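You operate a simulated robot arm through the tools that you are given. There is no shell and no other tool.

The job below is to be done with a simulated two-armed robot. You get a single attempt, and the scene is never put back.

## Task
Square the fin pack in the jig, pin it and clamp it.
Fine: run the squaring slide home, fit the yellow pin through the lug, then shut the pack clamp, fingers clear of its pad.

It is judged by the outcome, as a careful person would: the job done as asked, and still so three seconds after it is handed in. It fails if anything else is knocked over, pushed out of place, dropped, spilled or broken.

## Robot
Two 7-joint arms with fingered hands on one trunk that stands fixed in place. Base frame: the origin is at the foot of the trunk, x ahead of it, y to its left, z up; the work surface is at about z = 780. Units: mm, rad, N and s.
The left shoulder is at [55, 125, 1155], the right one opposite. With the tool pointing down near the work surface each hand reaches from about 440 to 840 mm from the base axis, measured 20 degrees to its own side. Payload 3.6 kg a hand.
The TCP of each hand is the grasp point between the finger pads, 34 mm short of the fingertips. In the tool frame z runs along the fingers and y along their closing line. The gripper opens to 116 mm. The gripper's body begins 40 mm behind the TCP. The gripper is a hand of 5 fingers: y runs from the thumb to the fingers, the wrist lies at [-16, -160, -164] in the tool frame, and closing takes about 1.5 s.
Orientation is that of the tool frame in the base frame, as a unit quaternion [x, y, z, w]. With the fingers straight down and the wrist toward the robot, the tool's x, y and z point along [0, 1, 0], [1, 0, 0] and [0, 0, -1] of the base frame.

## Interface
- The arms move only by the tool play_rows. It takes "left_targets", "right_targets" or both (then of equal length, played together; a hand with none holds still); each is a list of rows, each an object (a shift or turn left out is 0, a gripper value left out holds the last) with "travel": the shift along the tool's x, y, z in m, a list of three; "rot": the turn, a rotation vector about the tool's x, y, z in rad, a list of three. In form: [{"travel": [dx, dy, dz], "rot": [rx, ry, rz]}, ...]. A call has 1 to 20 rows; each row is the pose to reach, as a shift and turn from the pose commanded when the call began, along the tool's axes at that moment. "left_jaw" and "right_jaw" are, for a hand that has rows, the finger opening in m, from 0 to 0.116, set as the call begins (left out, the last holds). Each row takes 0.2 s and may step no farther than 50 mm and 0.15 rad from the row before; otherwise, or with a gripper value out of range, the whole call is refused. A pose out of reach is approached as far as the arm can. The call stops where the force on the tool passes 40 N (or 10 N more than at its start, if that is more) or the arm is blocked; 0.2 s more then pass. The fingers move at their own pace (about 153 mm/s each) and stop on an object; they squeeze with about 32 N. The grip force told is the motor's: it shows also when the fingers shut on nothing. Time passes only in rows, and 0.2 s behind the last, so rows that repeat a pose let the fingers close. The reply holds the time, the measured pose of the TCP, the force on the tool along the base axes, the opening and the grip force, in the units named above and with some noise, with the torque about the TCP (base axes, N m) and any sound that the robot's microphone picked up.
- Cameras (640 x 400 px; columns grow to the right, rows downward): "scene" is now at [138.8, 38.3, 1339.3]; the picture's right is [0.41, -0.91, 0.00], its down [-0.42, -0.19, -0.89] and it looks along [0.81, 0.36, -0.46] (base axes); focal length 238 px, centre (320, 200). "left" rides on the left gripper at [-69, -134, -110] in its tool frame; the picture's right is [-0.77, -0.19, 0.61], its down [0.59, -0.58, 0.57] and it looks along [0.25, 0.79, 0.55] (tool axes); focal length 256 px, centre (320, 200). "right" rides on the right gripper at [69, -134, -110] in its tool frame; the picture's right is [-0.77, 0.19, -0.61], its down [-0.59, -0.58, 0.57] and it looks along [-0.25, 0.80, 0.55] (tool axes); focal length 256 px, centre (320, 200). There is no depth. A picture from a camera that has moved, and an enlarged one, comes with that camera's place and axes in the base frame and with its lens.
- grab_frame(camera): a new picture of that camera. No time passes.
- slide_trunk(by): slides the trunk up (or, below 0, down) by that many mm; the arms and the scene camera ride with it, the base frame stays. It gives what a move gives, with no picture.
- curl_fingers(index, middle, ring, little, thumb_bend, thumb_turn, hand): sets how far each is bent, from 0 (flat) to 100 (curled in); at 30 the hand is open as for a grip, at 70 the pads meet at the TCP. One left out holds its place. A second passes; each finger stops where it meets its share of the squeeze, and holds until it gets a number again. A gripper value or a shape takes the hand back. It gives what a move gives, with no picture; readings hold the bend of each and the force on index, middle, ring, little, thumb and palm. thumb_turn goes from beside the hand (0) to across from the fingers (100), as for a grip.
- set_grasp(shape, hand): the hand has 5 fingers and takes this shape, open, in about a second: jaw (thumb against the fingers, like two jaws); tri (thumb and two fingers); tip (a fingertip pinch); poke (one finger out to press); point (the index stretched); flat (the hand flat); cup (the hand cupped); fist (a fist). The gripper value then closes the fingers along that shape, each until it touches; the sizes above hold for jaw. It gives what a move gives, with no picture.
- head_to(pan, tilt): turns the head with the scene camera to pan (to the left, within 1.501 rad either way) and tilt (down, from -0.506 to 1.204), counted from straight ahead of the robot. It gives what a move gives.
- close_up(camera, box): a new picture of the part [left, top, right, bottom] of that camera's present view, enlarged. No time passes.
- hand_in(): hands the job in; it is judged then, once.

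Places have to be worked out from the pictures, the camera data and where the tool is seen. Open the grippers and draw the arms clear of the work before you hand the job in, unless the task says otherwise.

The tools are called after ">>>" as a command line: name --argument value ..., lists and objects as JSON in quotes. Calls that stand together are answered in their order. play_rows: Moves the arms, as the interface text tells. Its arguments: {"type":"object","properties":{"left_targets":{"type":"array","items":{"type":"object","properties":{"travel":{"type":"array","items":{"type":"number"}},"rot":{"type":"array","items":{"type":"number"}}}}},"left_jaw":{"type":"number"},"right_targets":{"type":"array","items":{"type":"object","properties":{"travel":{"type":"array","items":{"type":"number"}},"rot":{"type":"array","items":{"type":"number"}}}}},"right_jaw":{"type":"number"}},"required":[]} The other tools are called the same way: slide_trunk (by) slides the trunk up or down; set_grasp (shape, hand) gives the hand a shape; curl_fingers (index, middle, ring, little, thumb_bend, thumb_turn, hand) moves the fingers one by one; head_to (pan, tilt) turns the head that bears the scene camera; grab_frame (camera) takes a picture; close_up (camera, box) takes an enlarged picture of a part of a camera's view; hand_in () hands the job in.

At the start:

```text
time: 0.0
left_ee_pos: [378.1, 484.9, 1157.8]
left_tcp_rot: [0.707, 0.707, 0.0, 0.001]
left_contact_force: [-0.5, -0.5, -0.8]
left_wrist_torque: [-0.03, 0.0, -0.02]
left_width: 115.9
left_finger_force: 0.0
left_shape: jaw
left_bend: [30.0, 30.0, 30.0, 30.0, 30.0, 97.0]
left_finger forces: [0.0, 0.0, 0.0, 0.0, 0.1, 0.0]
right_ee_pos: [596.4, 43.1, 1233.6]
right_tcp_rot: [0.707, 0.708, -0.001, -0.001]
right_contact_force: [-0.6, 0.3, -0.1]
right_wrist_torque: [0.03, 0.02, -0.01]
right_width: 116.0
right_finger_force: 0.0
right_shape: jaw
right_bend: [30.0, 30.0, 30.0, 30.0, 30.0, 97.0]
right_finger forces: [0.1, 0.0, 0.0, 0.0, 0.0, 0.0]
trunk travel left (down, up): [-350.0, 412.0]
head pan, tilt: [0.419, 0.475]
```

scene: 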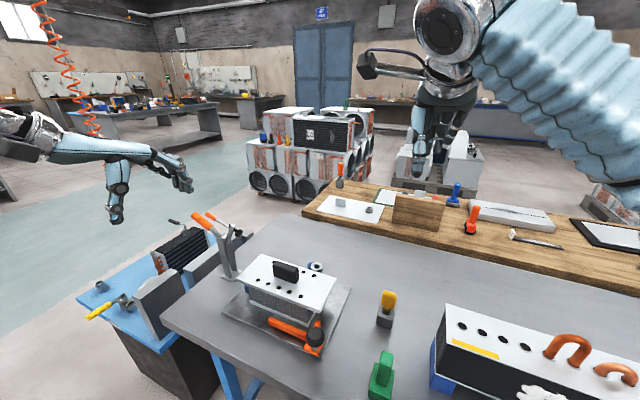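
right: 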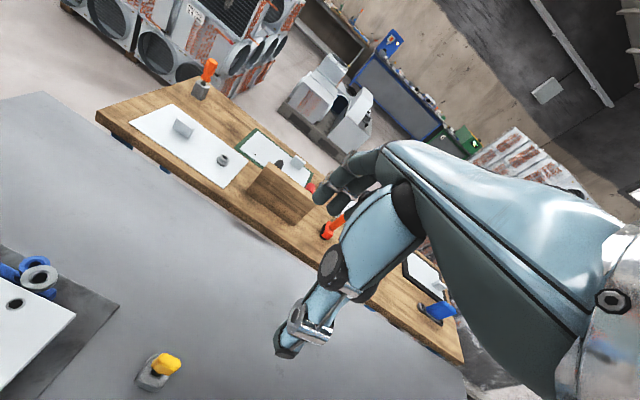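
left: 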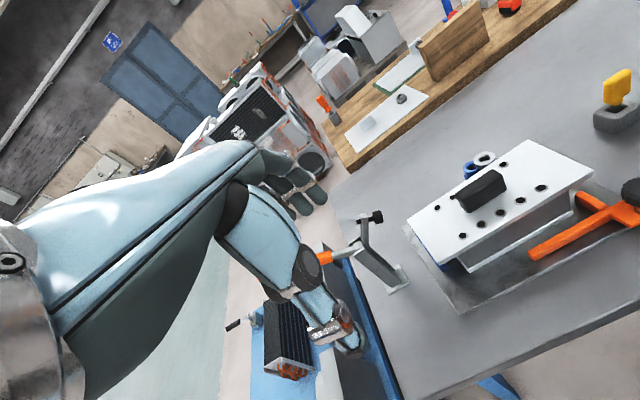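

The jig seems to be the plate with the fin pack and orange tools at left of the bench. I'll look closer with the scene camera before moving anything.

>>> close_up --camera "scene" --box '[160, 180, 420, 380]'

>>> close_up --camera "left" --box '[300, 60, 640, 330]'

>>> close_up --camera "right" --box '[0, 220, 260, 400]'

```text
2.00 times, centred on (290, 280) of scene
camera zoom: at [138.8, 38.3, 1339.3], right [0.41, -0.91, 0.0], down [-0.42, -0.19, -0.89], along [0.81, 0.36, -0.46], focal length 477 px, centre (380, 40)
```

zoom: 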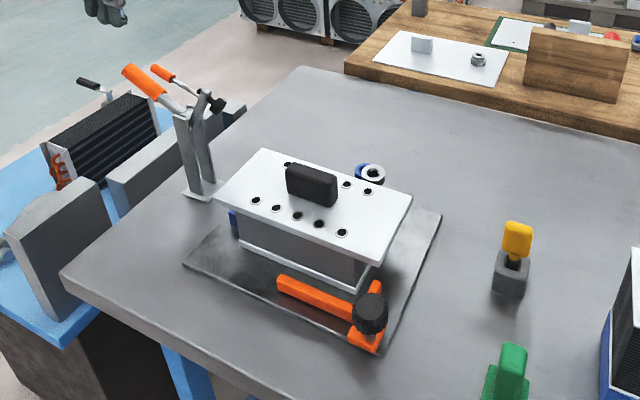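

```text
1.48 times, centred on (470, 195) of left
camera zoom: at [244.8, 414.9, 1267.5], right [-0.19, -0.77, -0.61], down [-0.58, 0.59, -0.57], along [0.79, 0.25, -0.55], focal length 379 px, centre (98, 207)
```

zoom: 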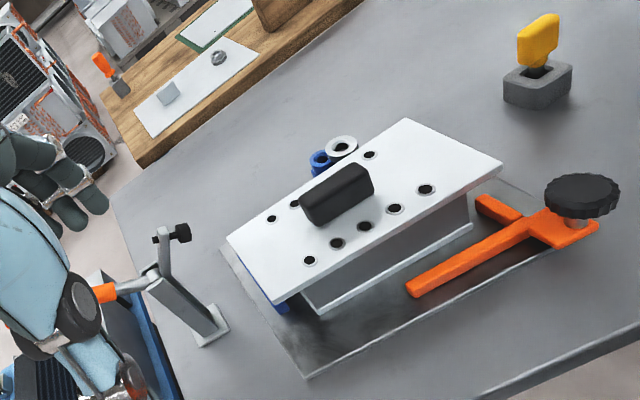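

```text
2.22 times, centred on (130, 310) of right
camera zoom: at [463.2, 112.8, 1343.5], right [0.19, -0.77, 0.61], down [-0.58, -0.59, -0.56], along [0.79, -0.25, -0.56], focal length 569 px, centre (742, -44)
```

zoom: 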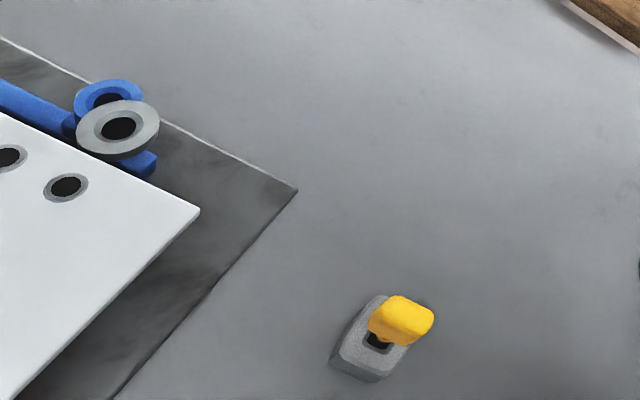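

Bench items are: orange L-shaped slide with black knob, pack with a white top plate and dark pad rest, lug rings behind, yellow pin in grey holder near (568, 50). I'll take tighter close-ups to understand each mechanism.

>>> close_up --camera "scene" --box '[255, 290, 355, 370]'

>>> close_up --camera "scene" --box '[180, 195, 280, 295]'

>>> close_up --camera "scene" --box '[265, 240, 345, 300]'

>>> close_up --camera "left" --box '[300, 190, 420, 310]'

>>> close_up --camera "left" --box '[500, 130, 640, 270]'

>>> close_up --camera "left" --box '[400, 130, 520, 300]'

```text
5.00 times, centred on (305, 330) of scene
camera zoom: at [138.8, 38.3, 1339.3], right [0.41, -0.91, 0.0], down [-0.42, -0.19, -0.89], along [0.81, 0.36, -0.46], focal length 1192 px, centre (395, -450)
```

zoom: 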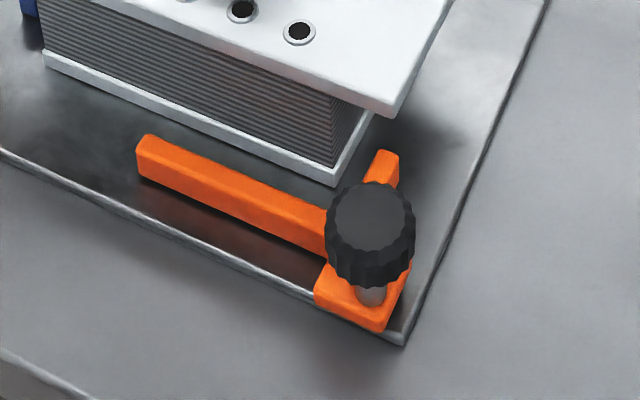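

```text
4.00 times, centred on (230, 245) of scene
camera zoom: at [138.8, 38.3, 1339.3], right [0.41, -0.91, 0.0], down [-0.42, -0.19, -0.89], along [0.81, 0.36, -0.46], focal length 954 px, centre (680, 20)
```

zoom: 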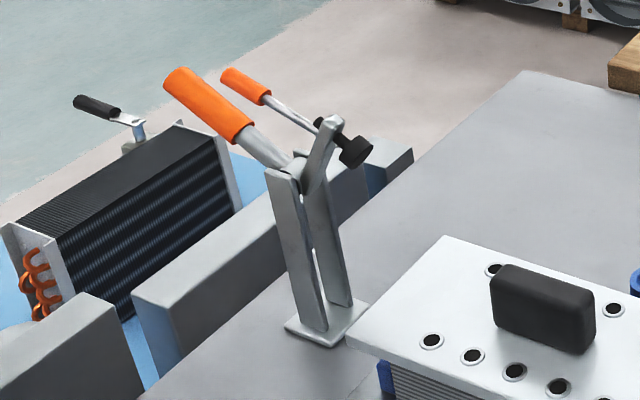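

```text
6.67 times, centred on (305, 270) of scene
camera zoom: at [138.8, 38.3, 1339.3], right [0.41, -0.91, 0.0], down [-0.42, -0.19, -0.89], along [0.81, 0.36, -0.46], focal length 1590 px, centre (420, -267)
```

zoom: 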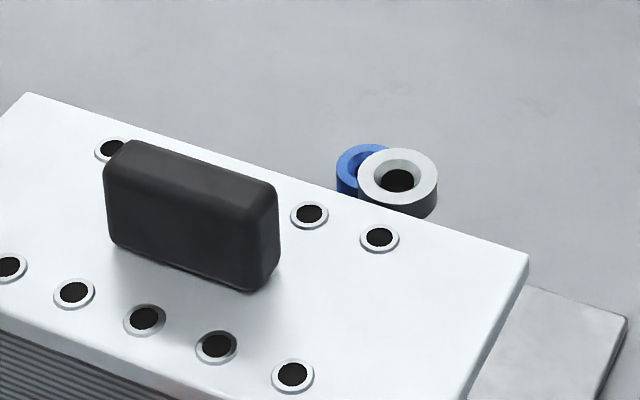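

```text
3.33 times, centred on (360, 250) of left
camera zoom: at [244.8, 414.9, 1267.5], right [-0.19, -0.77, -0.61], down [-0.58, 0.59, -0.57], along [0.79, 0.25, -0.55], focal length 853 px, centre (187, 33)
```

zoom: 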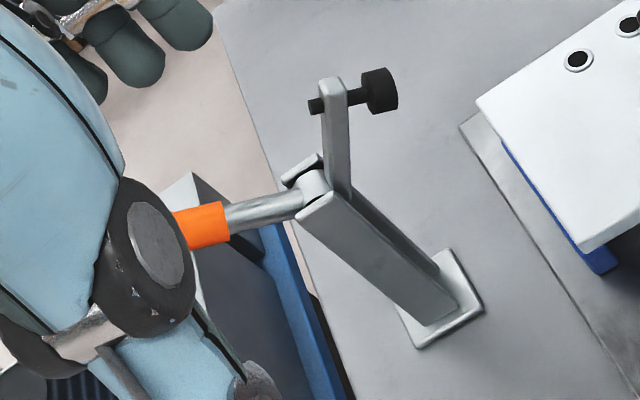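

```text
2.86 times, centred on (570, 200) of left
camera zoom: at [244.8, 414.9, 1267.5], right [-0.19, -0.77, -0.61], down [-0.58, 0.59, -0.57], along [0.79, 0.25, -0.55], focal length 731 px, centre (-394, 200)
```

zoom: 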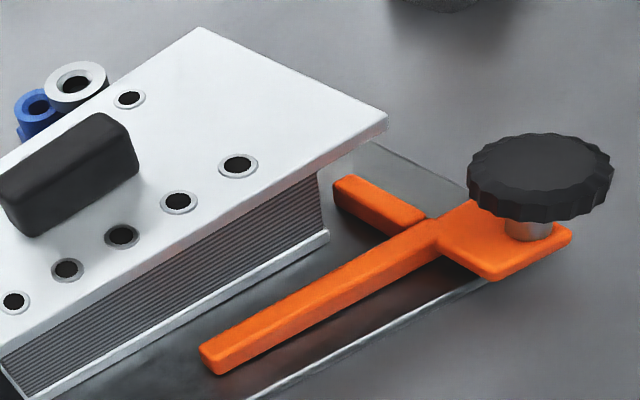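

```text
2.35 times, centred on (460, 215) of left
camera zoom: at [244.8, 414.9, 1267.5], right [-0.19, -0.77, -0.61], down [-0.58, 0.59, -0.57], along [0.79, 0.25, -0.55], focal length 602 px, centre (-9, 165)
```

zoom: 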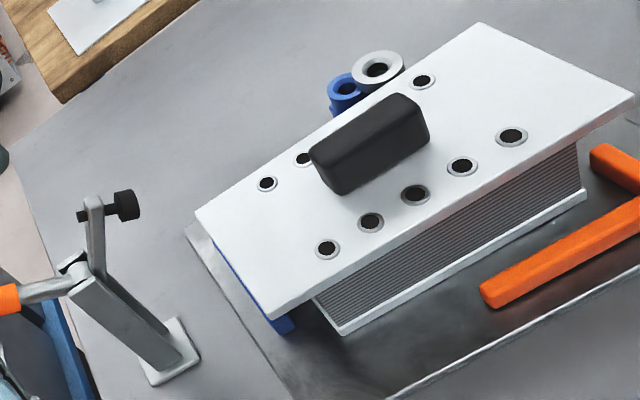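

My triangulation puts the knob top near (425, 176, 863), the grey lug ring near (603, 255, 864), the clamp hinge near (536, 521, 935). I'll shift the left hand to the left so its camera gets an unobstructed view of the clamp.

>>> play_rows --left_targets '[{"travel": [0.03, 0, 0]}, {"travel": [0.06, 0, 0]}, {"travel": [0.09, 0, 0]}]'

>>> grab_frame --camera "left"

>>> grab_frame --camera "scene"

```text
time: 0.8
left_ee_pos: [378.9, 575.4, 1157.6]
left_tcp_rot: [0.707, 0.707, -0.001, -0.001]
left_contact_force: [0.1, 0.7, -0.2]
left_wrist_torque: [0.0, -0.01, 0.02]
left_width: 116.1
left_finger_force: 0.0
left_shape: jaw
left_bend: [30.0, 30.0, 30.0, 30.0, 30.0, 97.0]
left_finger forces: [0.1, 0.1, 0.0, 0.1, 0.0, 0.0]
right_ee_pos: [596.0, 43.7, 1233.2]
right_tcp_rot: [0.705, 0.709, -0.001, 0.0]
right_contact_force: [-0.5, 0.2, -0.1]
right_wrist_torque: [0.0, -0.05, 0.0]
right_width: 115.7
right_finger_force: 0.1
right_shape: jaw
right_bend: [30.0, 30.0, 30.0, 30.0, 30.0, 97.0]
right_finger forces: [0.1, 0.1, 0.1, 0.0, 0.1, 0.1]
trunk travel left (down, up): [-350.0, 412.0]
head pan, tilt: [0.419, 0.475]
```

```text
taken
camera left: at [245.4, 506.8, 1268.3], right [-0.19, -0.77, -0.61], down [-0.58, 0.59, -0.57], along [0.79, 0.25, -0.56], focal length 256 px, centre (320, 200)
```

left: 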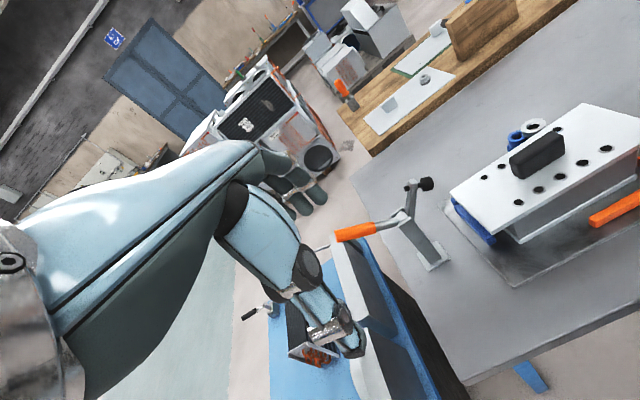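

```text
taken
camera scene: at [139.1, 39.2, 1339.2], right [0.41, -0.91, 0.0], down [-0.42, -0.19, -0.89], along [0.81, 0.36, -0.46], focal length 238 px, centre (320, 200)
```

scene: 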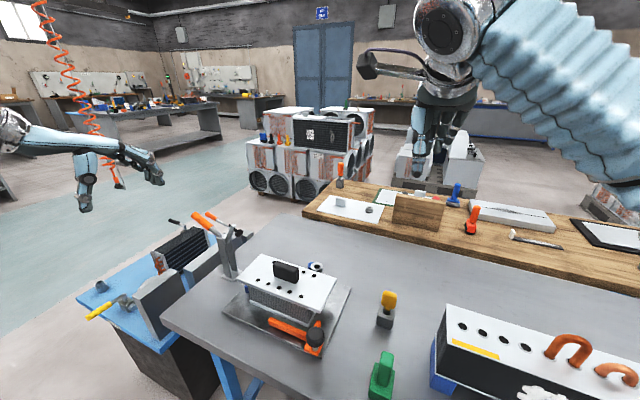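

>>> close_up --camera "left" --box '[320, 150, 480, 290]'

>>> close_up --camera "left" --box '[440, 90, 640, 300]'

>>> close_up --camera "scene" --box '[170, 195, 270, 285]'

```text
2.86 times, centred on (400, 220) of left
camera zoom: at [245.4, 506.8, 1268.3], right [-0.19, -0.77, -0.61], down [-0.58, 0.59, -0.57], along [0.79, 0.25, -0.56], focal length 731 px, centre (91, 143)
```

zoom: 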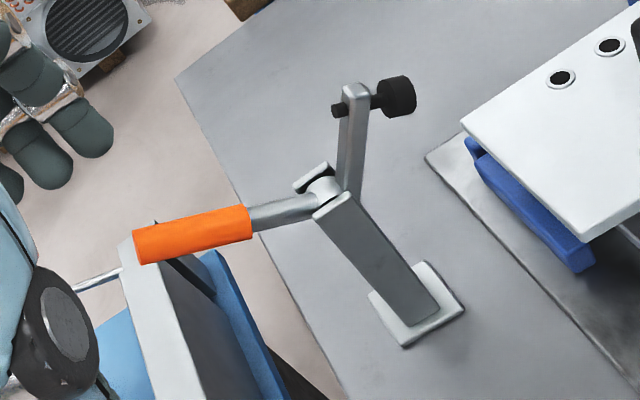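

```text
1.90 times, centred on (540, 195) of left
camera zoom: at [245.4, 506.8, 1268.3], right [-0.19, -0.77, -0.61], down [-0.58, 0.59, -0.57], along [0.79, 0.25, -0.56], focal length 488 px, centre (-99, 210)
```

zoom: 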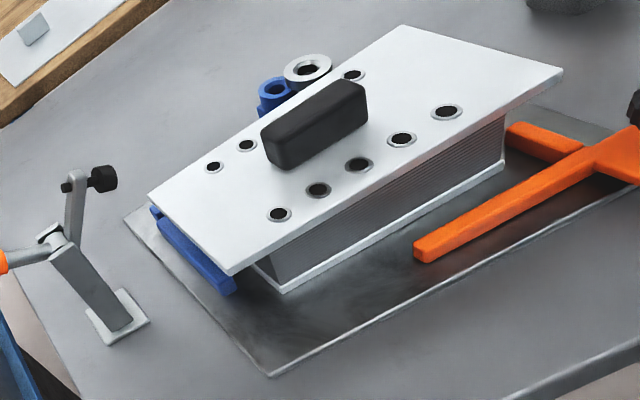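

```text
4.44 times, centred on (220, 240) of scene
camera zoom: at [139.1, 39.2, 1339.2], right [0.41, -0.91, 0.0], down [-0.42, -0.19, -0.89], along [0.81, 0.36, -0.46], focal length 1060 px, centre (764, 22)
```

zoom: 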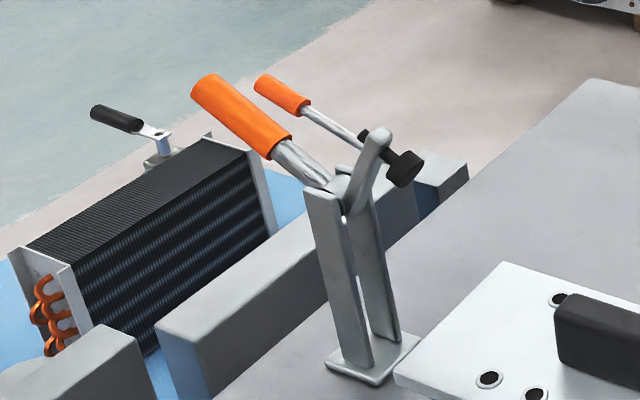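

The clamp is a bell-crank: arm and pad lean toward the pack at about 45°, with the orange handle out to the left; it shuts by swinging the handle up and over. Now I look more closely at the pin and the slide/pack gaps.

>>> close_up --camera "scene" --box '[365, 280, 415, 335]'

>>> close_up --camera "right" --box '[120, 340, 200, 400]'

>>> close_up --camera "left" --box '[560, 130, 640, 230]'

>>> close_up --camera "scene" --box '[290, 255, 340, 355]'

```text
7.27 times, centred on (390, 308) of scene
camera zoom: at [139.1, 39.2, 1339.2], right [0.41, -0.91, 0.0], down [-0.42, -0.19, -0.89], along [0.81, 0.36, -0.46], focal length 1734 px, centre (-189, -582)
```

zoom: 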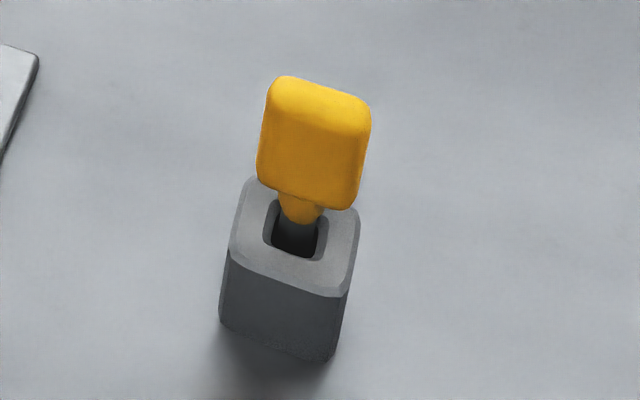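

```text
6.67 times, centred on (160, 370) of right
camera zoom: at [463.5, 113.8, 1343.3], right [0.19, -0.77, 0.61], down [-0.58, -0.59, -0.56], along [0.79, -0.25, -0.56], focal length 1707 px, centre (1387, -933)
```

zoom: 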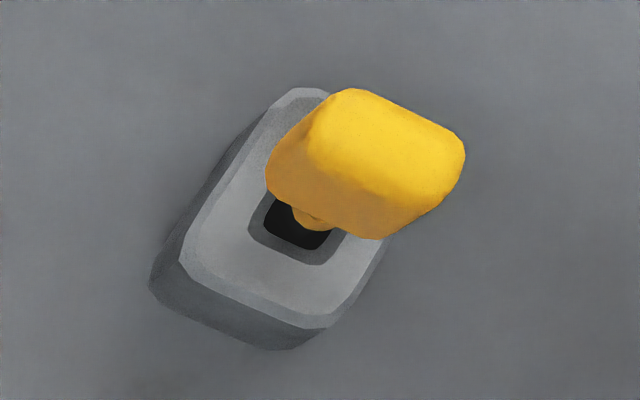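

```text
4.00 times, centred on (600, 180) of left
camera zoom: at [245.4, 506.8, 1268.3], right [-0.19, -0.77, -0.61], down [-0.58, 0.59, -0.57], along [0.79, 0.25, -0.56], focal length 1024 px, centre (-800, 280)
```

zoom: 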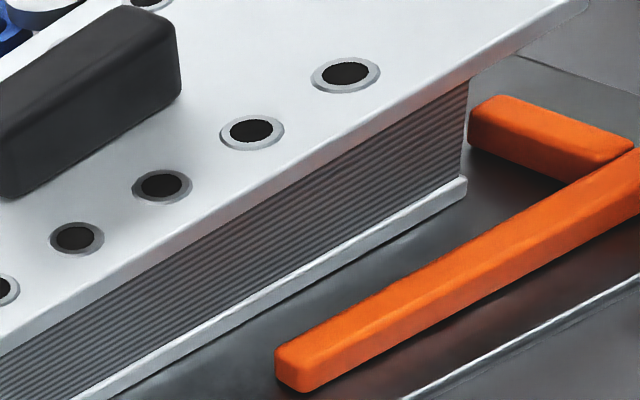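

```text
4.00 times, centred on (315, 305) of scene
camera zoom: at [139.1, 39.2, 1339.2], right [0.41, -0.91, 0.0], down [-0.42, -0.19, -0.89], along [0.81, 0.36, -0.46], focal length 954 px, centre (340, -220)
```

zoom: 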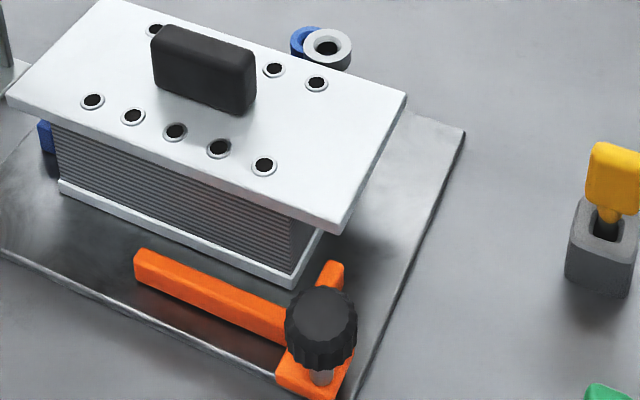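

Pin head is about 20 mm in x by 39 mm in y, top at about (578, 51, 874); slide-to-pack gaps are ~20 mm in both x and y. I'll tilt the head down to see the near edge of the bench before bringing the right hand behind the knob.

>>> head_to --pan 0.3 --tilt 0.85

>>> grab_frame --camera "scene"

```text
time: 1.6
left_ee_pos: [378.0, 574.3, 1158.7]
left_tcp_rot: [0.708, 0.706, 0.0, 0.0]
left_contact_force: [-0.3, 0.8, 0.3]
left_wrist_torque: [0.0, 0.01, -0.02]
left_width: 115.9
left_finger_force: 0.1
left_shape: jaw
left_bend: [30.0, 30.0, 30.0, 30.0, 30.0, 97.0]
left_finger forces: [0.0, 0.0, 0.0, 0.0, 0.0, 0.1]
right_ee_pos: [597.8, 43.8, 1232.6]
right_tcp_rot: [0.706, 0.708, 0.0, -0.001]
right_contact_force: [0.6, -0.4, -0.4]
right_wrist_torque: [0.01, 0.0, -0.01]
right_width: 115.9
right_finger_force: 0.1
right_shape: jaw
right_bend: [30.0, 30.0, 30.0, 30.0, 30.0, 97.0]
right_finger forces: [0.1, 0.0, 0.0, 0.1, 0.0, 0.0]
trunk travel left (down, up): [-350.0, 412.0]
head pan, tilt: [0.3, 0.85]
```

```text
taken
camera scene: at [130.0, 24.4, 1307.1], right [0.3, -0.96, 0.0], down [-0.72, -0.22, -0.66], along [0.63, 0.2, -0.75], focal length 238 px, centre (320, 200)
```

scene: 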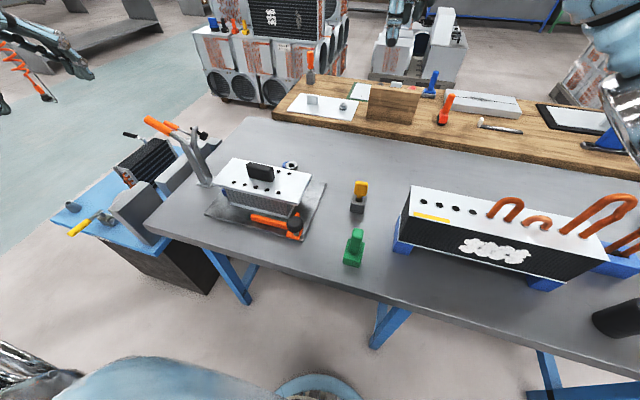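

The bench near edge is around x≈330, a green peg stands near (438, 33), and nothing tall is near the knob. I bring the right hand, closed and yawed 45° to the left, to a high point behind the knob.

>>> play_rows --right_targets '[{"travel": [0.01, -0.02, 0.015], "rot": [0, 0, -0.08]}, {"travel": [0.02, -0.04, 0.03], "rot": [0, 0, -0.16]}, {"travel": [0.03, -0.06, 0.045], "rot": [0, 0, -0.24]}, {"travel": [0.04, -0.08, 0.06], "rot": [0, 0, -0.32]}, {"travel": [0.05, -0.1, 0.075], "rot": [0, 0, -0.4]}, {"travel": [0.06, -0.12, 0.09], "rot": [0, 0, -0.48]}, {"travel": [0.07, -0.14, 0.105], "rot": [0, 0, -0.56]}, {"travel": [0.08, -0.16, 0.12], "rot": [0, 0, -0.64]}, {"travel": [0.09, -0.18, 0.135], "rot": [0, 0, -0.72]}, {"travel": [0.098, -0.2, 0.15], "rot": [0, 0, -0.785]}, {"travel": [0.098, -0.2, 0.15], "rot": [0, 0, -0.785]}]' --right_jaw 0

>>> grab_frame --camera "scene"

>>> grab_frame --camera "right"

>>> grab_frame --camera "left"

```text
time: 4.0
left_ee_pos: [378.6, 574.7, 1158.5]
left_tcp_rot: [0.707, 0.707, 0.0, 0.0]
left_contact_force: [0.3, -0.3, -0.8]
left_wrist_torque: [0.01, 0.01, -0.02]
left_width: 116.0
left_finger_force: 0.0
left_shape: jaw
left_bend: [30.0, 30.0, 30.0, 30.0, 30.0, 97.0]
left_finger forces: [0.0, 0.0, 0.1, 0.1, 0.0, 0.0]
right_ee_pos: [394.6, 140.0, 1082.2]
right_tcp_rot: [0.382, 0.924, -0.001, 0.0]
right_contact_force: [-0.5, 0.5, -0.2]
right_wrist_torque: [-0.01, 0.0, -0.01]
right_width: 0.1
right_finger_force: 0.1
right_shape: jaw
right_bend: [70.0, 70.0, 69.0, 73.0, 70.0, 100.0]
right_finger forces: [0.0, 0.0, 0.0, 0.0, 0.1, 0.0]
trunk travel left (down, up): [-350.0, 412.0]
head pan, tilt: [0.3, 0.85]
```

```text
taken
camera scene: at [129.9, 24.3, 1307.1], right [0.3, -0.96, 0.0], down [-0.72, -0.22, -0.66], along [0.63, 0.19, -0.75], focal length 238 px, centre (320, 200)
```

scene: 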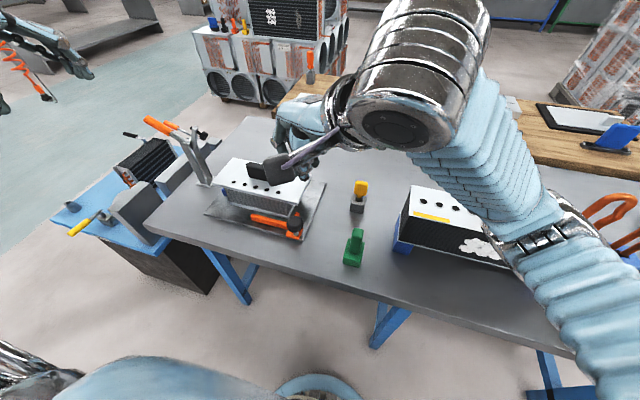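

```text
taken
camera right: at [252.6, 93.5, 1192.8], right [0.68, -0.41, 0.61], down [0.01, -0.83, -0.56], along [0.73, 0.39, -0.56], focal length 256 px, centre (320, 200)
```

right: 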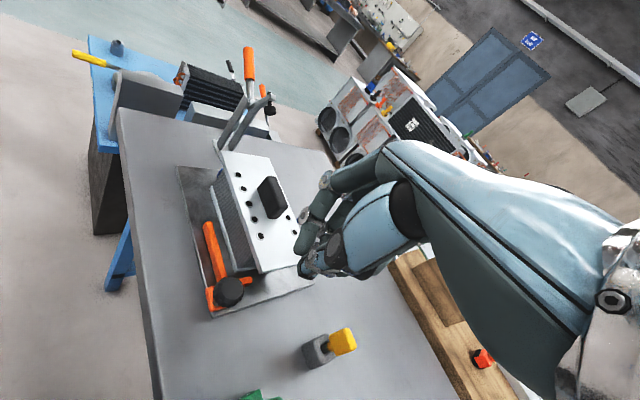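

```text
taken
camera left: at [245.1, 505.8, 1268.7], right [-0.19, -0.77, -0.61], down [-0.58, 0.59, -0.57], along [0.79, 0.25, -0.55], focal length 256 px, centre (320, 200)
```

left: 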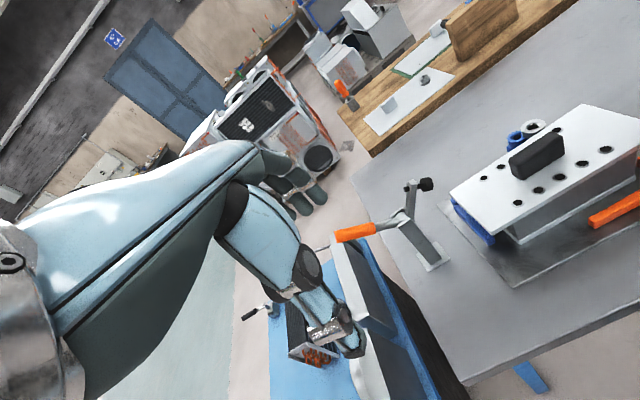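

The right hand is at (394, 140, 1082) yawed 45°. I want to see the closed-finger geometry before lowering behind the knob.

>>> close_up --camera "scene" --box '[240, 80, 380, 260]'

>>> close_up --camera "right" --box '[160, 140, 460, 340]'

```text
2.22 times, centred on (310, 170) of scene
camera zoom: at [129.9, 24.3, 1307.1], right [0.3, -0.96, 0.0], down [-0.72, -0.22, -0.66], along [0.63, 0.19, -0.75], focal length 530 px, centre (342, 267)
```

zoom: 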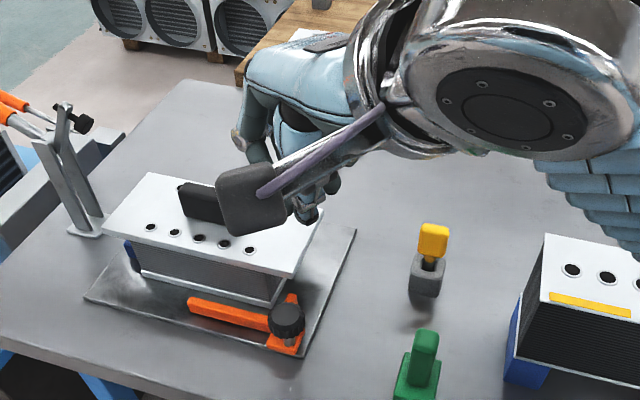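

```text
2.00 times, centred on (310, 240) of right
camera zoom: at [252.6, 93.5, 1192.8], right [0.68, -0.41, 0.61], down [0.01, -0.83, -0.56], along [0.73, 0.39, -0.56], focal length 512 px, centre (340, 120)
```

zoom: 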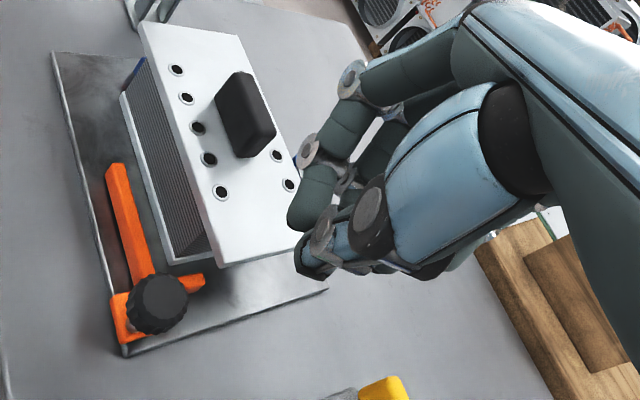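

The hand is a curled grip with fingertips about 34 mm below the TCP. I lower it to about z=905, staying ~58 mm behind the knob along the diagonal, and check.

>>> play_rows --right_targets '[{"travel": [0.0, -0.003, 0.04]}, {"travel": [0.0, -0.006, 0.08]}, {"travel": [0.002, -0.009, 0.12]}, {"travel": [0.003, -0.012, 0.16]}, {"travel": [0.003, -0.012, 0.177]}, {"travel": [0.003, -0.012, 0.177]}]'

>>> grab_frame --camera "scene"

>>> grab_frame --camera "right"

```text
time: 5.5
left_ee_pos: [379.8, 574.2, 1158.6]
left_tcp_rot: [0.707, 0.707, 0.001, -0.001]
left_contact_force: [-0.6, 0.0, 0.6]
left_wrist_torque: [0.0, -0.01, -0.02]
left_width: 116.1
left_finger_force: 0.1
left_shape: jaw
left_bend: [30.0, 30.0, 30.0, 30.0, 30.0, 97.0]
left_finger forces: [0.0, 0.0, 0.0, 0.1, 0.1, 0.1]
right_ee_pos: [384.3, 134.7, 906.6]
right_tcp_rot: [0.382, 0.924, -0.001, 0.0]
right_contact_force: [-0.6, 0.3, -0.2]
right_wrist_torque: [0.02, -0.01, -0.01]
right_width: 2.8
right_finger_force: 0.0
right_shape: jaw
right_bend: [70.0, 70.0, 69.0, 73.0, 70.0, 100.0]
right_finger forces: [0.1, 0.0, 0.0, 0.0, 0.1, 0.0]
trunk travel left (down, up): [-350.0, 412.0]
head pan, tilt: [0.3, 0.85]
```

```text
taken
camera scene: at [129.7, 24.1, 1307.1], right [0.3, -0.96, 0.0], down [-0.72, -0.22, -0.66], along [0.63, 0.2, -0.75], focal length 238 px, centre (320, 200)
```

scene: 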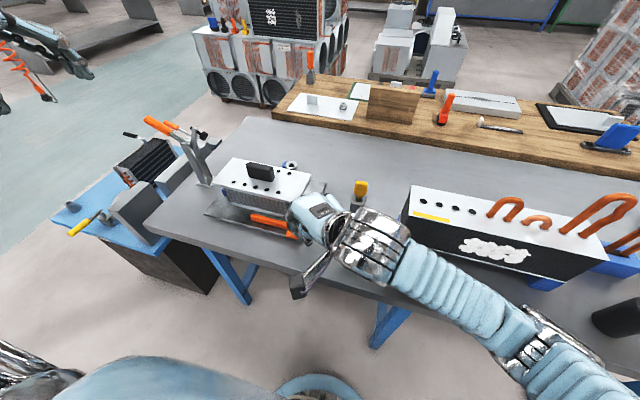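

```text
taken
camera right: at [241.3, 88.6, 1017.1], right [0.68, -0.41, 0.61], down [0.01, -0.83, -0.56], along [0.74, 0.39, -0.56], focal length 256 px, centre (320, 200)
```

right: 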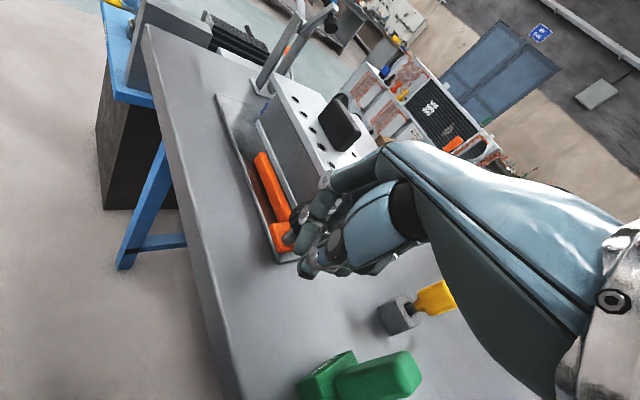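

The hand is behind the knob at z≈906 with no contact; I'll zoom in to check the fingers relative to the knob.

>>> close_up --camera "right" --box '[220, 120, 420, 300]'

>>> close_up --camera "scene" --box '[210, 150, 370, 310]'

```text
2.22 times, centred on (320, 210) of right
camera zoom: at [241.3, 88.6, 1017.1], right [0.68, -0.41, 0.61], down [0.01, -0.83, -0.56], along [0.74, 0.39, -0.56], focal length 569 px, centre (320, 178)
```

zoom: 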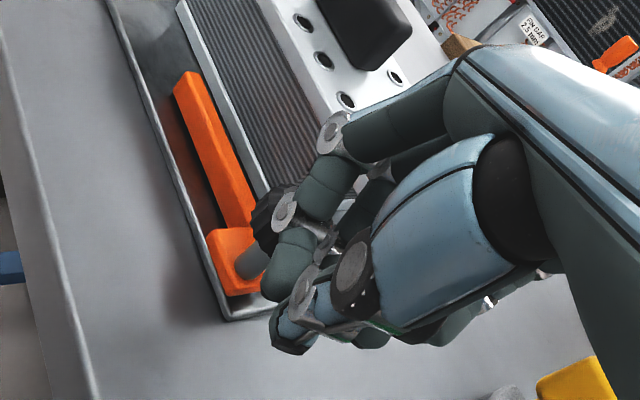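

```text
2.50 times, centred on (290, 230) of scene
camera zoom: at [129.7, 24.1, 1307.1], right [0.3, -0.96, 0.0], down [-0.72, -0.22, -0.66], along [0.63, 0.2, -0.75], focal length 596 px, centre (395, 125)
```

zoom: 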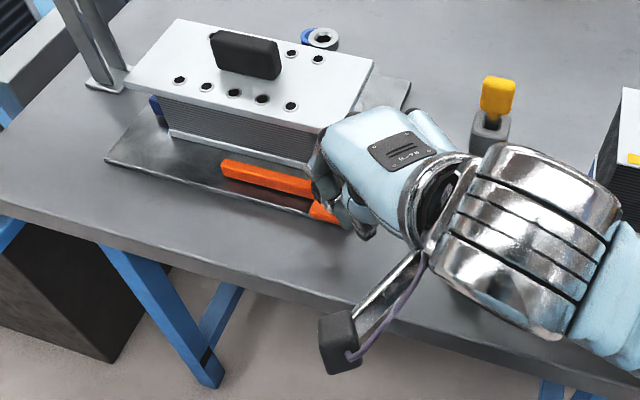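

With the fingers curled the knuckles stick out ~45 mm ahead of the TCP, so they'd land on the knob. I raise the hand and switch to the flat shape so straight fingers can push the knob with their backs.

>>> play_rows --right_targets '[{"travel": [0.0, 0, -0.04]}, {"travel": [0.0, 0, -0.08]}, {"travel": [0, 0, -0.11]}]'

>>> set_grasp --hand "right" --shape "flat"

>>> grab_frame --camera "right"

>>> close_up --camera "scene" --box '[210, 80, 410, 280]'

```text
time: 6.2
left_ee_pos: [378.1, 575.2, 1157.8]
left_tcp_rot: [0.706, 0.708, 0.0, 0.0]
left_contact_force: [-0.2, 0.3, 0.2]
left_wrist_torque: [-0.02, -0.04, 0.02]
left_width: 115.9
left_finger_force: 0.0
left_shape: jaw
left_bend: [30.0, 30.0, 30.0, 30.0, 30.0, 97.0]
left_finger forces: [0.0, 0.0, 0.1, 0.0, 0.0, 0.0]
right_ee_pos: [385.3, 134.2, 1016.2]
right_tcp_rot: [0.381, 0.924, -0.002, -0.001]
right_contact_force: [-0.7, 0.1, -0.1]
right_wrist_torque: [0.0, 0.01, 0.0]
right_width: 0.0
right_finger_force: 0.0
right_shape: jaw
right_bend: [70.0, 70.0, 69.0, 73.0, 70.0, 100.0]
right_finger forces: [0.0, 0.0, 0.0, 0.1, 0.1, 0.1]
trunk travel left (down, up): [-350.0, 412.0]
head pan, tilt: [0.3, 0.85]
```

```text
time: 7.2
left_ee_pos: [378.4, 573.9, 1159.1]
left_tcp_rot: [0.707, 0.708, 0.0, 0.0]
left_contact_force: [-0.2, -0.5, -0.4]
left_wrist_torque: [0.02, 0.01, 0.03]
left_width: 115.8
left_finger_force: 0.0
left_shape: jaw
left_bend: [30.0, 30.0, 30.0, 30.0, 30.0, 97.0]
left_finger forces: [0.0, 0.0, 0.0, 0.0, 0.0, 0.1]
right_ee_pos: [386.1, 133.9, 1016.7]
right_tcp_rot: [0.382, 0.924, -0.001, -0.001]
right_contact_force: [0.0, 0.3, 0.5]
right_wrist_torque: [-0.01, -0.02, 0.03]
right_width: 107.9
right_finger_force: 0.0
right_shape: flat
right_bend: [0.0, 0.0, 0.0, 0.0, 76.0, 0.0]
right_finger forces: [0.1, 0.1, 0.0, 0.0, 0.2, 0.1]
trunk travel left (down, up): [-350.0, 412.0]
head pan, tilt: [0.3, 0.85]
```

```text
taken
camera right: at [243.0, 88.1, 1127.2], right [0.68, -0.41, 0.61], down [0.01, -0.83, -0.56], along [0.73, 0.39, -0.56], focal length 256 px, centre (320, 200)
```

right: 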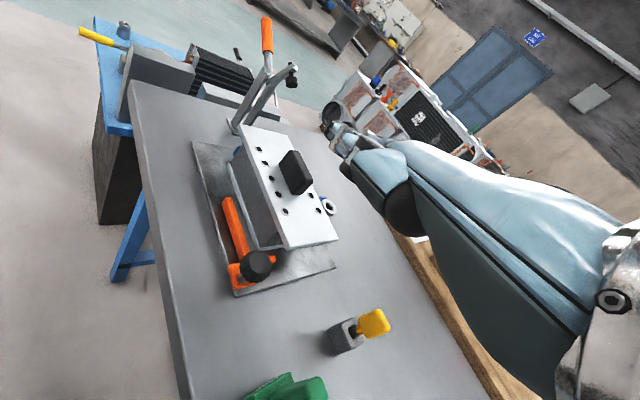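

```text
2.00 times, centred on (310, 180) of scene
camera zoom: at [129.8, 24.3, 1307.1], right [0.3, -0.96, 0.0], down [-0.72, -0.22, -0.66], along [0.63, 0.19, -0.75], focal length 477 px, centre (340, 240)
```

zoom: 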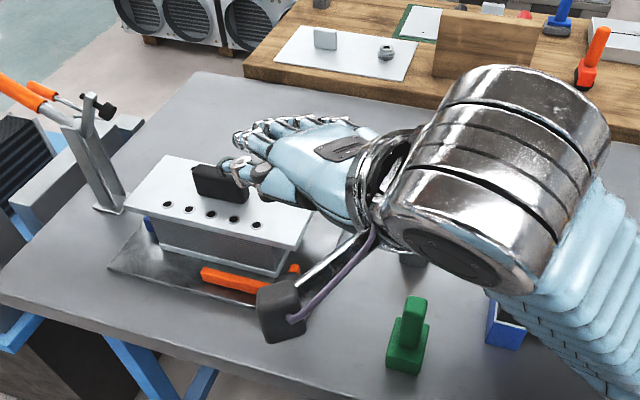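

In the flat shape the fingers run about 31° below horizontal, well forward. A fist with the hand pitched level makes a rigid vertical pushing face, so I make a fist and pitch the hand up while high and clear, then look.

>>> set_grasp --hand "right" --shape "fist"

>>> play_rows --right_targets '[{"travel": [0, 0, 0], "rot": [-0.13, 0, 0]}, {"travel": [0, 0, 0], "rot": [-0.26, 0, 0]}, {"travel": [0, 0, 0], "rot": [-0.39, 0, 0]}, {"travel": [0, 0, 0], "rot": [-0.5, 0, 0]}, {"travel": [0, 0, 0], "rot": [-0.5, 0, 0]}]'

>>> grab_frame --camera "right"

>>> close_up --camera "scene" --box '[210, 80, 410, 280]'

```text
time: 8.1
left_ee_pos: [378.2, 574.3, 1158.2]
left_tcp_rot: [0.708, 0.706, 0.0, 0.0]
left_contact_force: [-0.2, -1.3, -0.4]
left_wrist_torque: [0.03, 0.0, -0.03]
left_width: 115.8
left_finger_force: 0.1
left_shape: jaw
left_bend: [30.0, 30.0, 30.0, 30.0, 30.0, 97.0]
left_finger forces: [0.0, 0.0, 0.1, 0.0, 0.0, 0.1]
right_ee_pos: [385.4, 133.9, 1018.6]
right_tcp_rot: [0.382, 0.924, -0.001, -0.001]
right_contact_force: [0.5, 0.6, 1.2]
right_wrist_torque: [0.04, 0.0, 0.0]
right_width: 0.0
right_finger_force: 0.2
right_shape: fist
right_bend: [97.0, 100.0, 100.0, 100.0, 100.0, 80.0]
right_finger forces: [0.0, 0.1, 0.1, 0.0, 0.0, 0.0]
trunk travel left (down, up): [-350.0, 412.0]
head pan, tilt: [0.3, 0.85]
```

```text
time: 9.2
left_ee_pos: [378.4, 574.8, 1158.6]
left_tcp_rot: [0.707, 0.708, -0.001, 0.0]
left_contact_force: [0.7, -0.2, 1.1]
left_wrist_torque: [-0.04, -0.01, 0.0]
left_width: 115.8
left_finger_force: 0.1
left_shape: jaw
left_bend: [30.0, 30.0, 30.0, 30.0, 30.0, 97.0]
left_finger forces: [0.1, 0.1, 0.0, 0.1, 0.0, 0.1]
right_ee_pos: [385.1, 134.1, 1017.0]
right_tcp_rot: [0.37, 0.896, 0.229, 0.094]
right_contact_force: [0.1, 0.1, 0.2]
right_wrist_torque: [-0.01, 0.02, 0.01]
right_width: 0.0
right_finger_force: 0.1
right_shape: fist
right_bend: [97.0, 100.0, 100.0, 100.0, 100.0, 80.0]
right_finger forces: [0.0, 0.1, 0.0, 0.0, 0.0, 0.0]
trunk travel left (down, up): [-350.0, 412.0]
head pan, tilt: [0.3, 0.85]
```

```text
taken
camera right: at [216.2, 62.4, 1048.8], right [0.45, -0.63, 0.63], down [0.25, -0.58, -0.77], along [0.85, 0.51, -0.11], focal length 256 px, centre (320, 200)
```

right: 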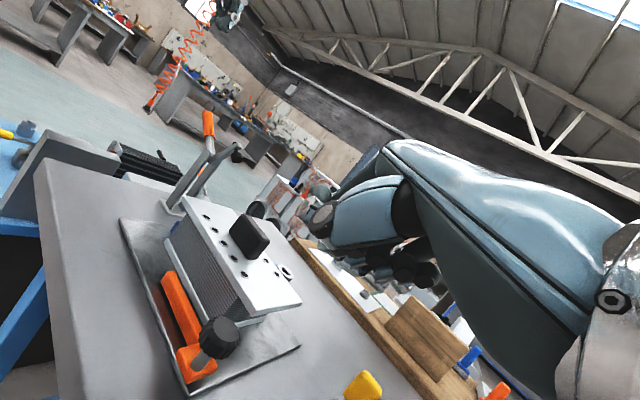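

```text
2.00 times, centred on (310, 180) of scene
camera zoom: at [129.8, 24.3, 1307.1], right [0.3, -0.96, 0.0], down [-0.72, -0.22, -0.66], along [0.63, 0.19, -0.75], focal length 477 px, centre (340, 240)
```

zoom: 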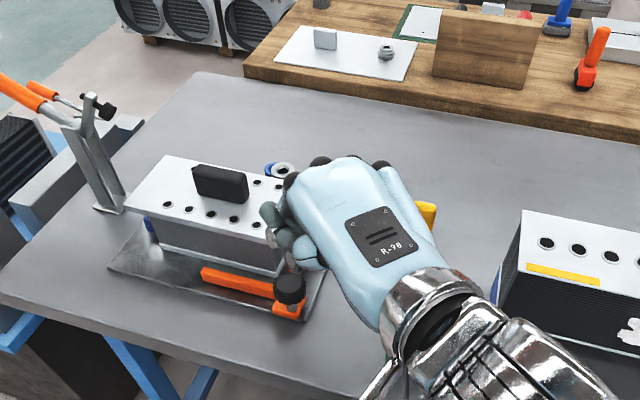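

The fist is clear; its knuckle front is roughly level with the TCP along the push direction. I lower straight down about 150 mm to knob height, still ~30 mm behind the knob.

>>> play_rows --right_targets '[{"travel": [0, -0.0206, 0.0324]}, {"travel": [0, -0.0399, 0.0643]}, {"travel": [0, -0.0575, 0.097]}, {"travel": [0, -0.0747, 0.1285]}, {"travel": [0, -0.0747, 0.1285]}]'

>>> grab_frame --camera "right"

>>> close_up --camera "scene" --box '[210, 130, 410, 290]'

>>> close_up --camera "left" --box '[480, 100, 640, 300]'

```text
time: 10.4
left_ee_pos: [377.1, 573.7, 1158.2]
left_tcp_rot: [0.707, 0.707, 0.001, 0.0]
left_contact_force: [-0.7, 1.1, 0.6]
left_wrist_torque: [0.0, 0.0, 0.01]
left_width: 115.7
left_finger_force: 0.0
left_shape: jaw
left_bend: [30.0, 30.0, 30.0, 30.0, 30.0, 97.0]
left_finger forces: [0.0, 0.1, 0.1, 0.1, 0.1, 0.1]
right_ee_pos: [384.0, 131.8, 867.9]
right_tcp_rot: [0.369, 0.896, 0.229, 0.092]
right_contact_force: [-1.0, -0.1, 0.3]
right_wrist_torque: [-0.01, 0.02, 0.0]
right_width: 0.1
right_finger_force: 0.0
right_shape: fist
right_bend: [97.0, 100.0, 100.0, 100.0, 100.0, 80.0]
right_finger forces: [0.1, 0.0, 0.1, 0.0, 0.1, 0.0]
trunk travel left (down, up): [-350.0, 412.0]
head pan, tilt: [0.3, 0.85]
```

```text
taken
camera right: at [214.7, 60.4, 901.3], right [0.45, -0.63, 0.63], down [0.25, -0.58, -0.77], along [0.85, 0.51, -0.11], focal length 256 px, centre (320, 200)
```

right: 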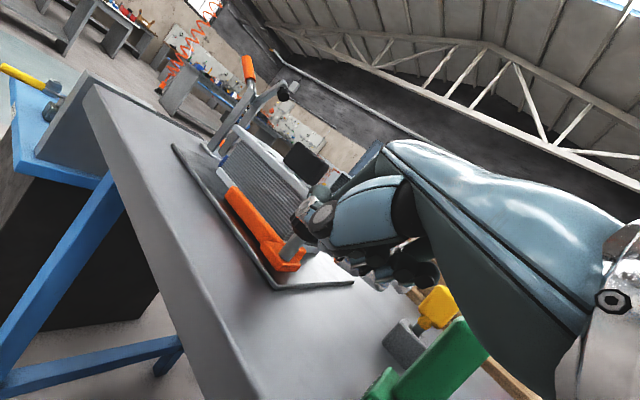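

```text
2.50 times, centred on (310, 210) of scene
camera zoom: at [129.6, 24.0, 1307.1], right [0.3, -0.96, 0.0], down [-0.72, -0.22, -0.66], along [0.63, 0.2, -0.75], focal length 596 px, centre (345, 175)
```

zoom: 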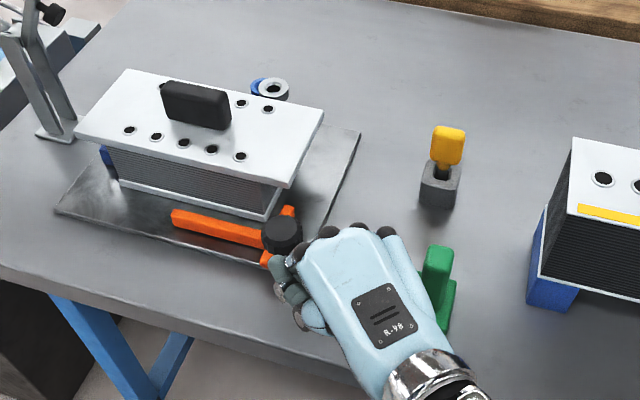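

```text
2.00 times, centred on (560, 200) of left
camera zoom: at [244.8, 505.4, 1268.8], right [-0.19, -0.77, -0.61], down [-0.58, 0.59, -0.57], along [0.79, 0.25, -0.55], focal length 512 px, centre (-160, 200)
```

zoom: 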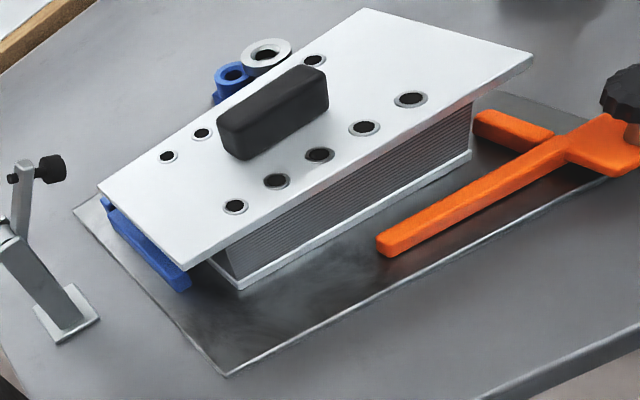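

The hand is now just behind the knob and well clear of the green peg (about 40 mm). I zoom to judge fist height relative to the knob.

>>> close_up --camera "right" --box '[220, 140, 460, 320]'

>>> close_up --camera "scene" --box '[270, 200, 360, 270]'

```text
2.22 times, centred on (340, 230) of right
camera zoom: at [214.7, 60.4, 901.3], right [0.45, -0.63, 0.63], down [0.25, -0.58, -0.77], along [0.85, 0.51, -0.11], focal length 569 px, centre (276, 133)
```

zoom: 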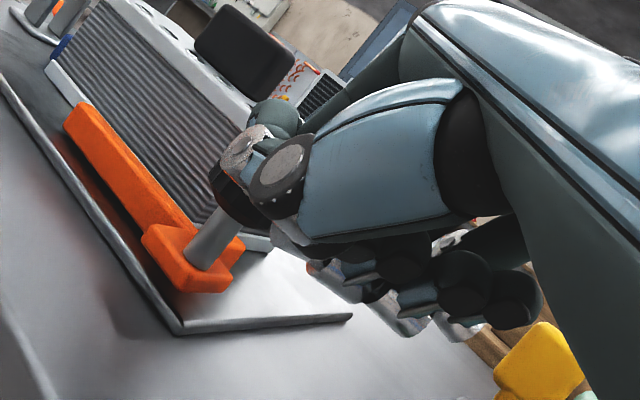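

```text
5.71 times, centred on (315, 235) of scene
camera zoom: at [129.6, 24.0, 1307.1], right [0.3, -0.96, 0.0], down [-0.72, -0.22, -0.66], along [0.63, 0.2, -0.75], focal length 1363 px, centre (349, 0)
```

zoom: 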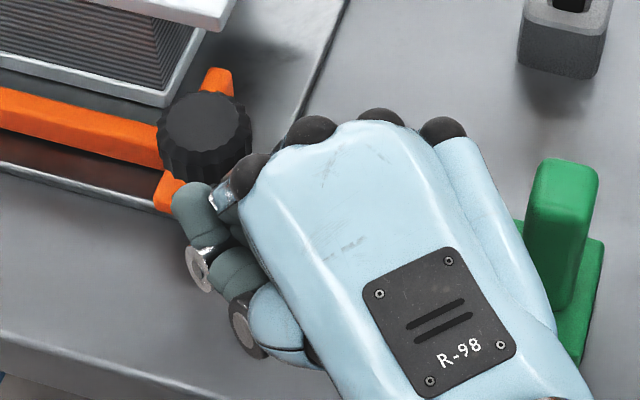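

The knob lines up with the index side and the thumb tip sits ahead there. I shift the fist ~28 mm toward the left (tool +x) so the middle/ring knuckles meet the knob, then lower ~26 mm.

>>> play_rows --right_targets '[{"travel": [0.014, 0, 0]}, {"travel": [0.028, 0, 0]}, {"travel": [0.028, -0.006, 0.011]}, {"travel": [0.028, -0.0125, 0.0228]}, {"travel": [0.028, -0.0125, 0.0228]}]'

>>> close_up --camera "right" --box '[220, 140, 460, 320]'

>>> close_up --camera "scene" --box '[255, 200, 365, 280]'

```text
time: 11.7
left_ee_pos: [378.0, 574.0, 1158.8]
left_tcp_rot: [0.707, 0.707, 0.0, 0.0]
left_contact_force: [0.4, 0.0, 0.6]
left_wrist_torque: [-0.01, 0.02, -0.02]
left_width: 116.2
left_finger_force: 0.0
left_shape: jaw
left_bend: [30.0, 30.0, 30.0, 30.0, 30.0, 97.0]
left_finger forces: [0.0, 0.0, 0.0, 0.0, 0.0, 0.0]
right_ee_pos: [362.6, 149.7, 843.1]
right_tcp_rot: [0.37, 0.896, 0.229, 0.093]
right_contact_force: [-0.3, -0.1, -0.1]
right_wrist_torque: [-0.04, 0.0, 0.06]
right_width: 0.1
right_finger_force: 0.1
right_shape: fist
right_bend: [97.0, 100.0, 100.0, 100.0, 100.0, 80.0]
right_finger forces: [0.1, 0.1, 0.1, 0.0, 0.1, 0.0]
trunk travel left (down, up): [-350.0, 412.0]
head pan, tilt: [0.3, 0.85]
```

```text
2.22 times, centred on (340, 230) of right
camera zoom: at [193.9, 79.2, 875.2], right [0.45, -0.63, 0.63], down [0.25, -0.58, -0.77], along [0.85, 0.51, -0.11], focal length 569 px, centre (276, 133)
```

zoom: 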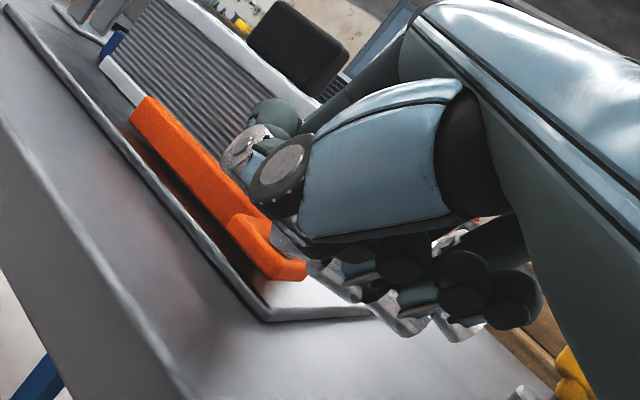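

```text
5.00 times, centred on (310, 240) of scene
camera zoom: at [129.6, 24.0, 1307.1], right [0.3, -0.96, 0.0], down [-0.72, -0.22, -0.66], along [0.63, 0.2, -0.75], focal length 1192 px, centre (370, 0)
```

zoom: 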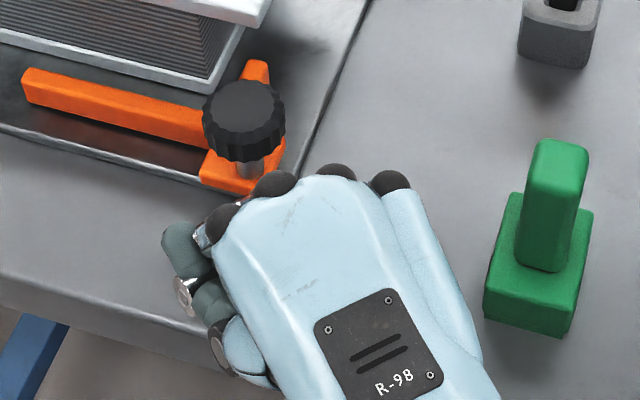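

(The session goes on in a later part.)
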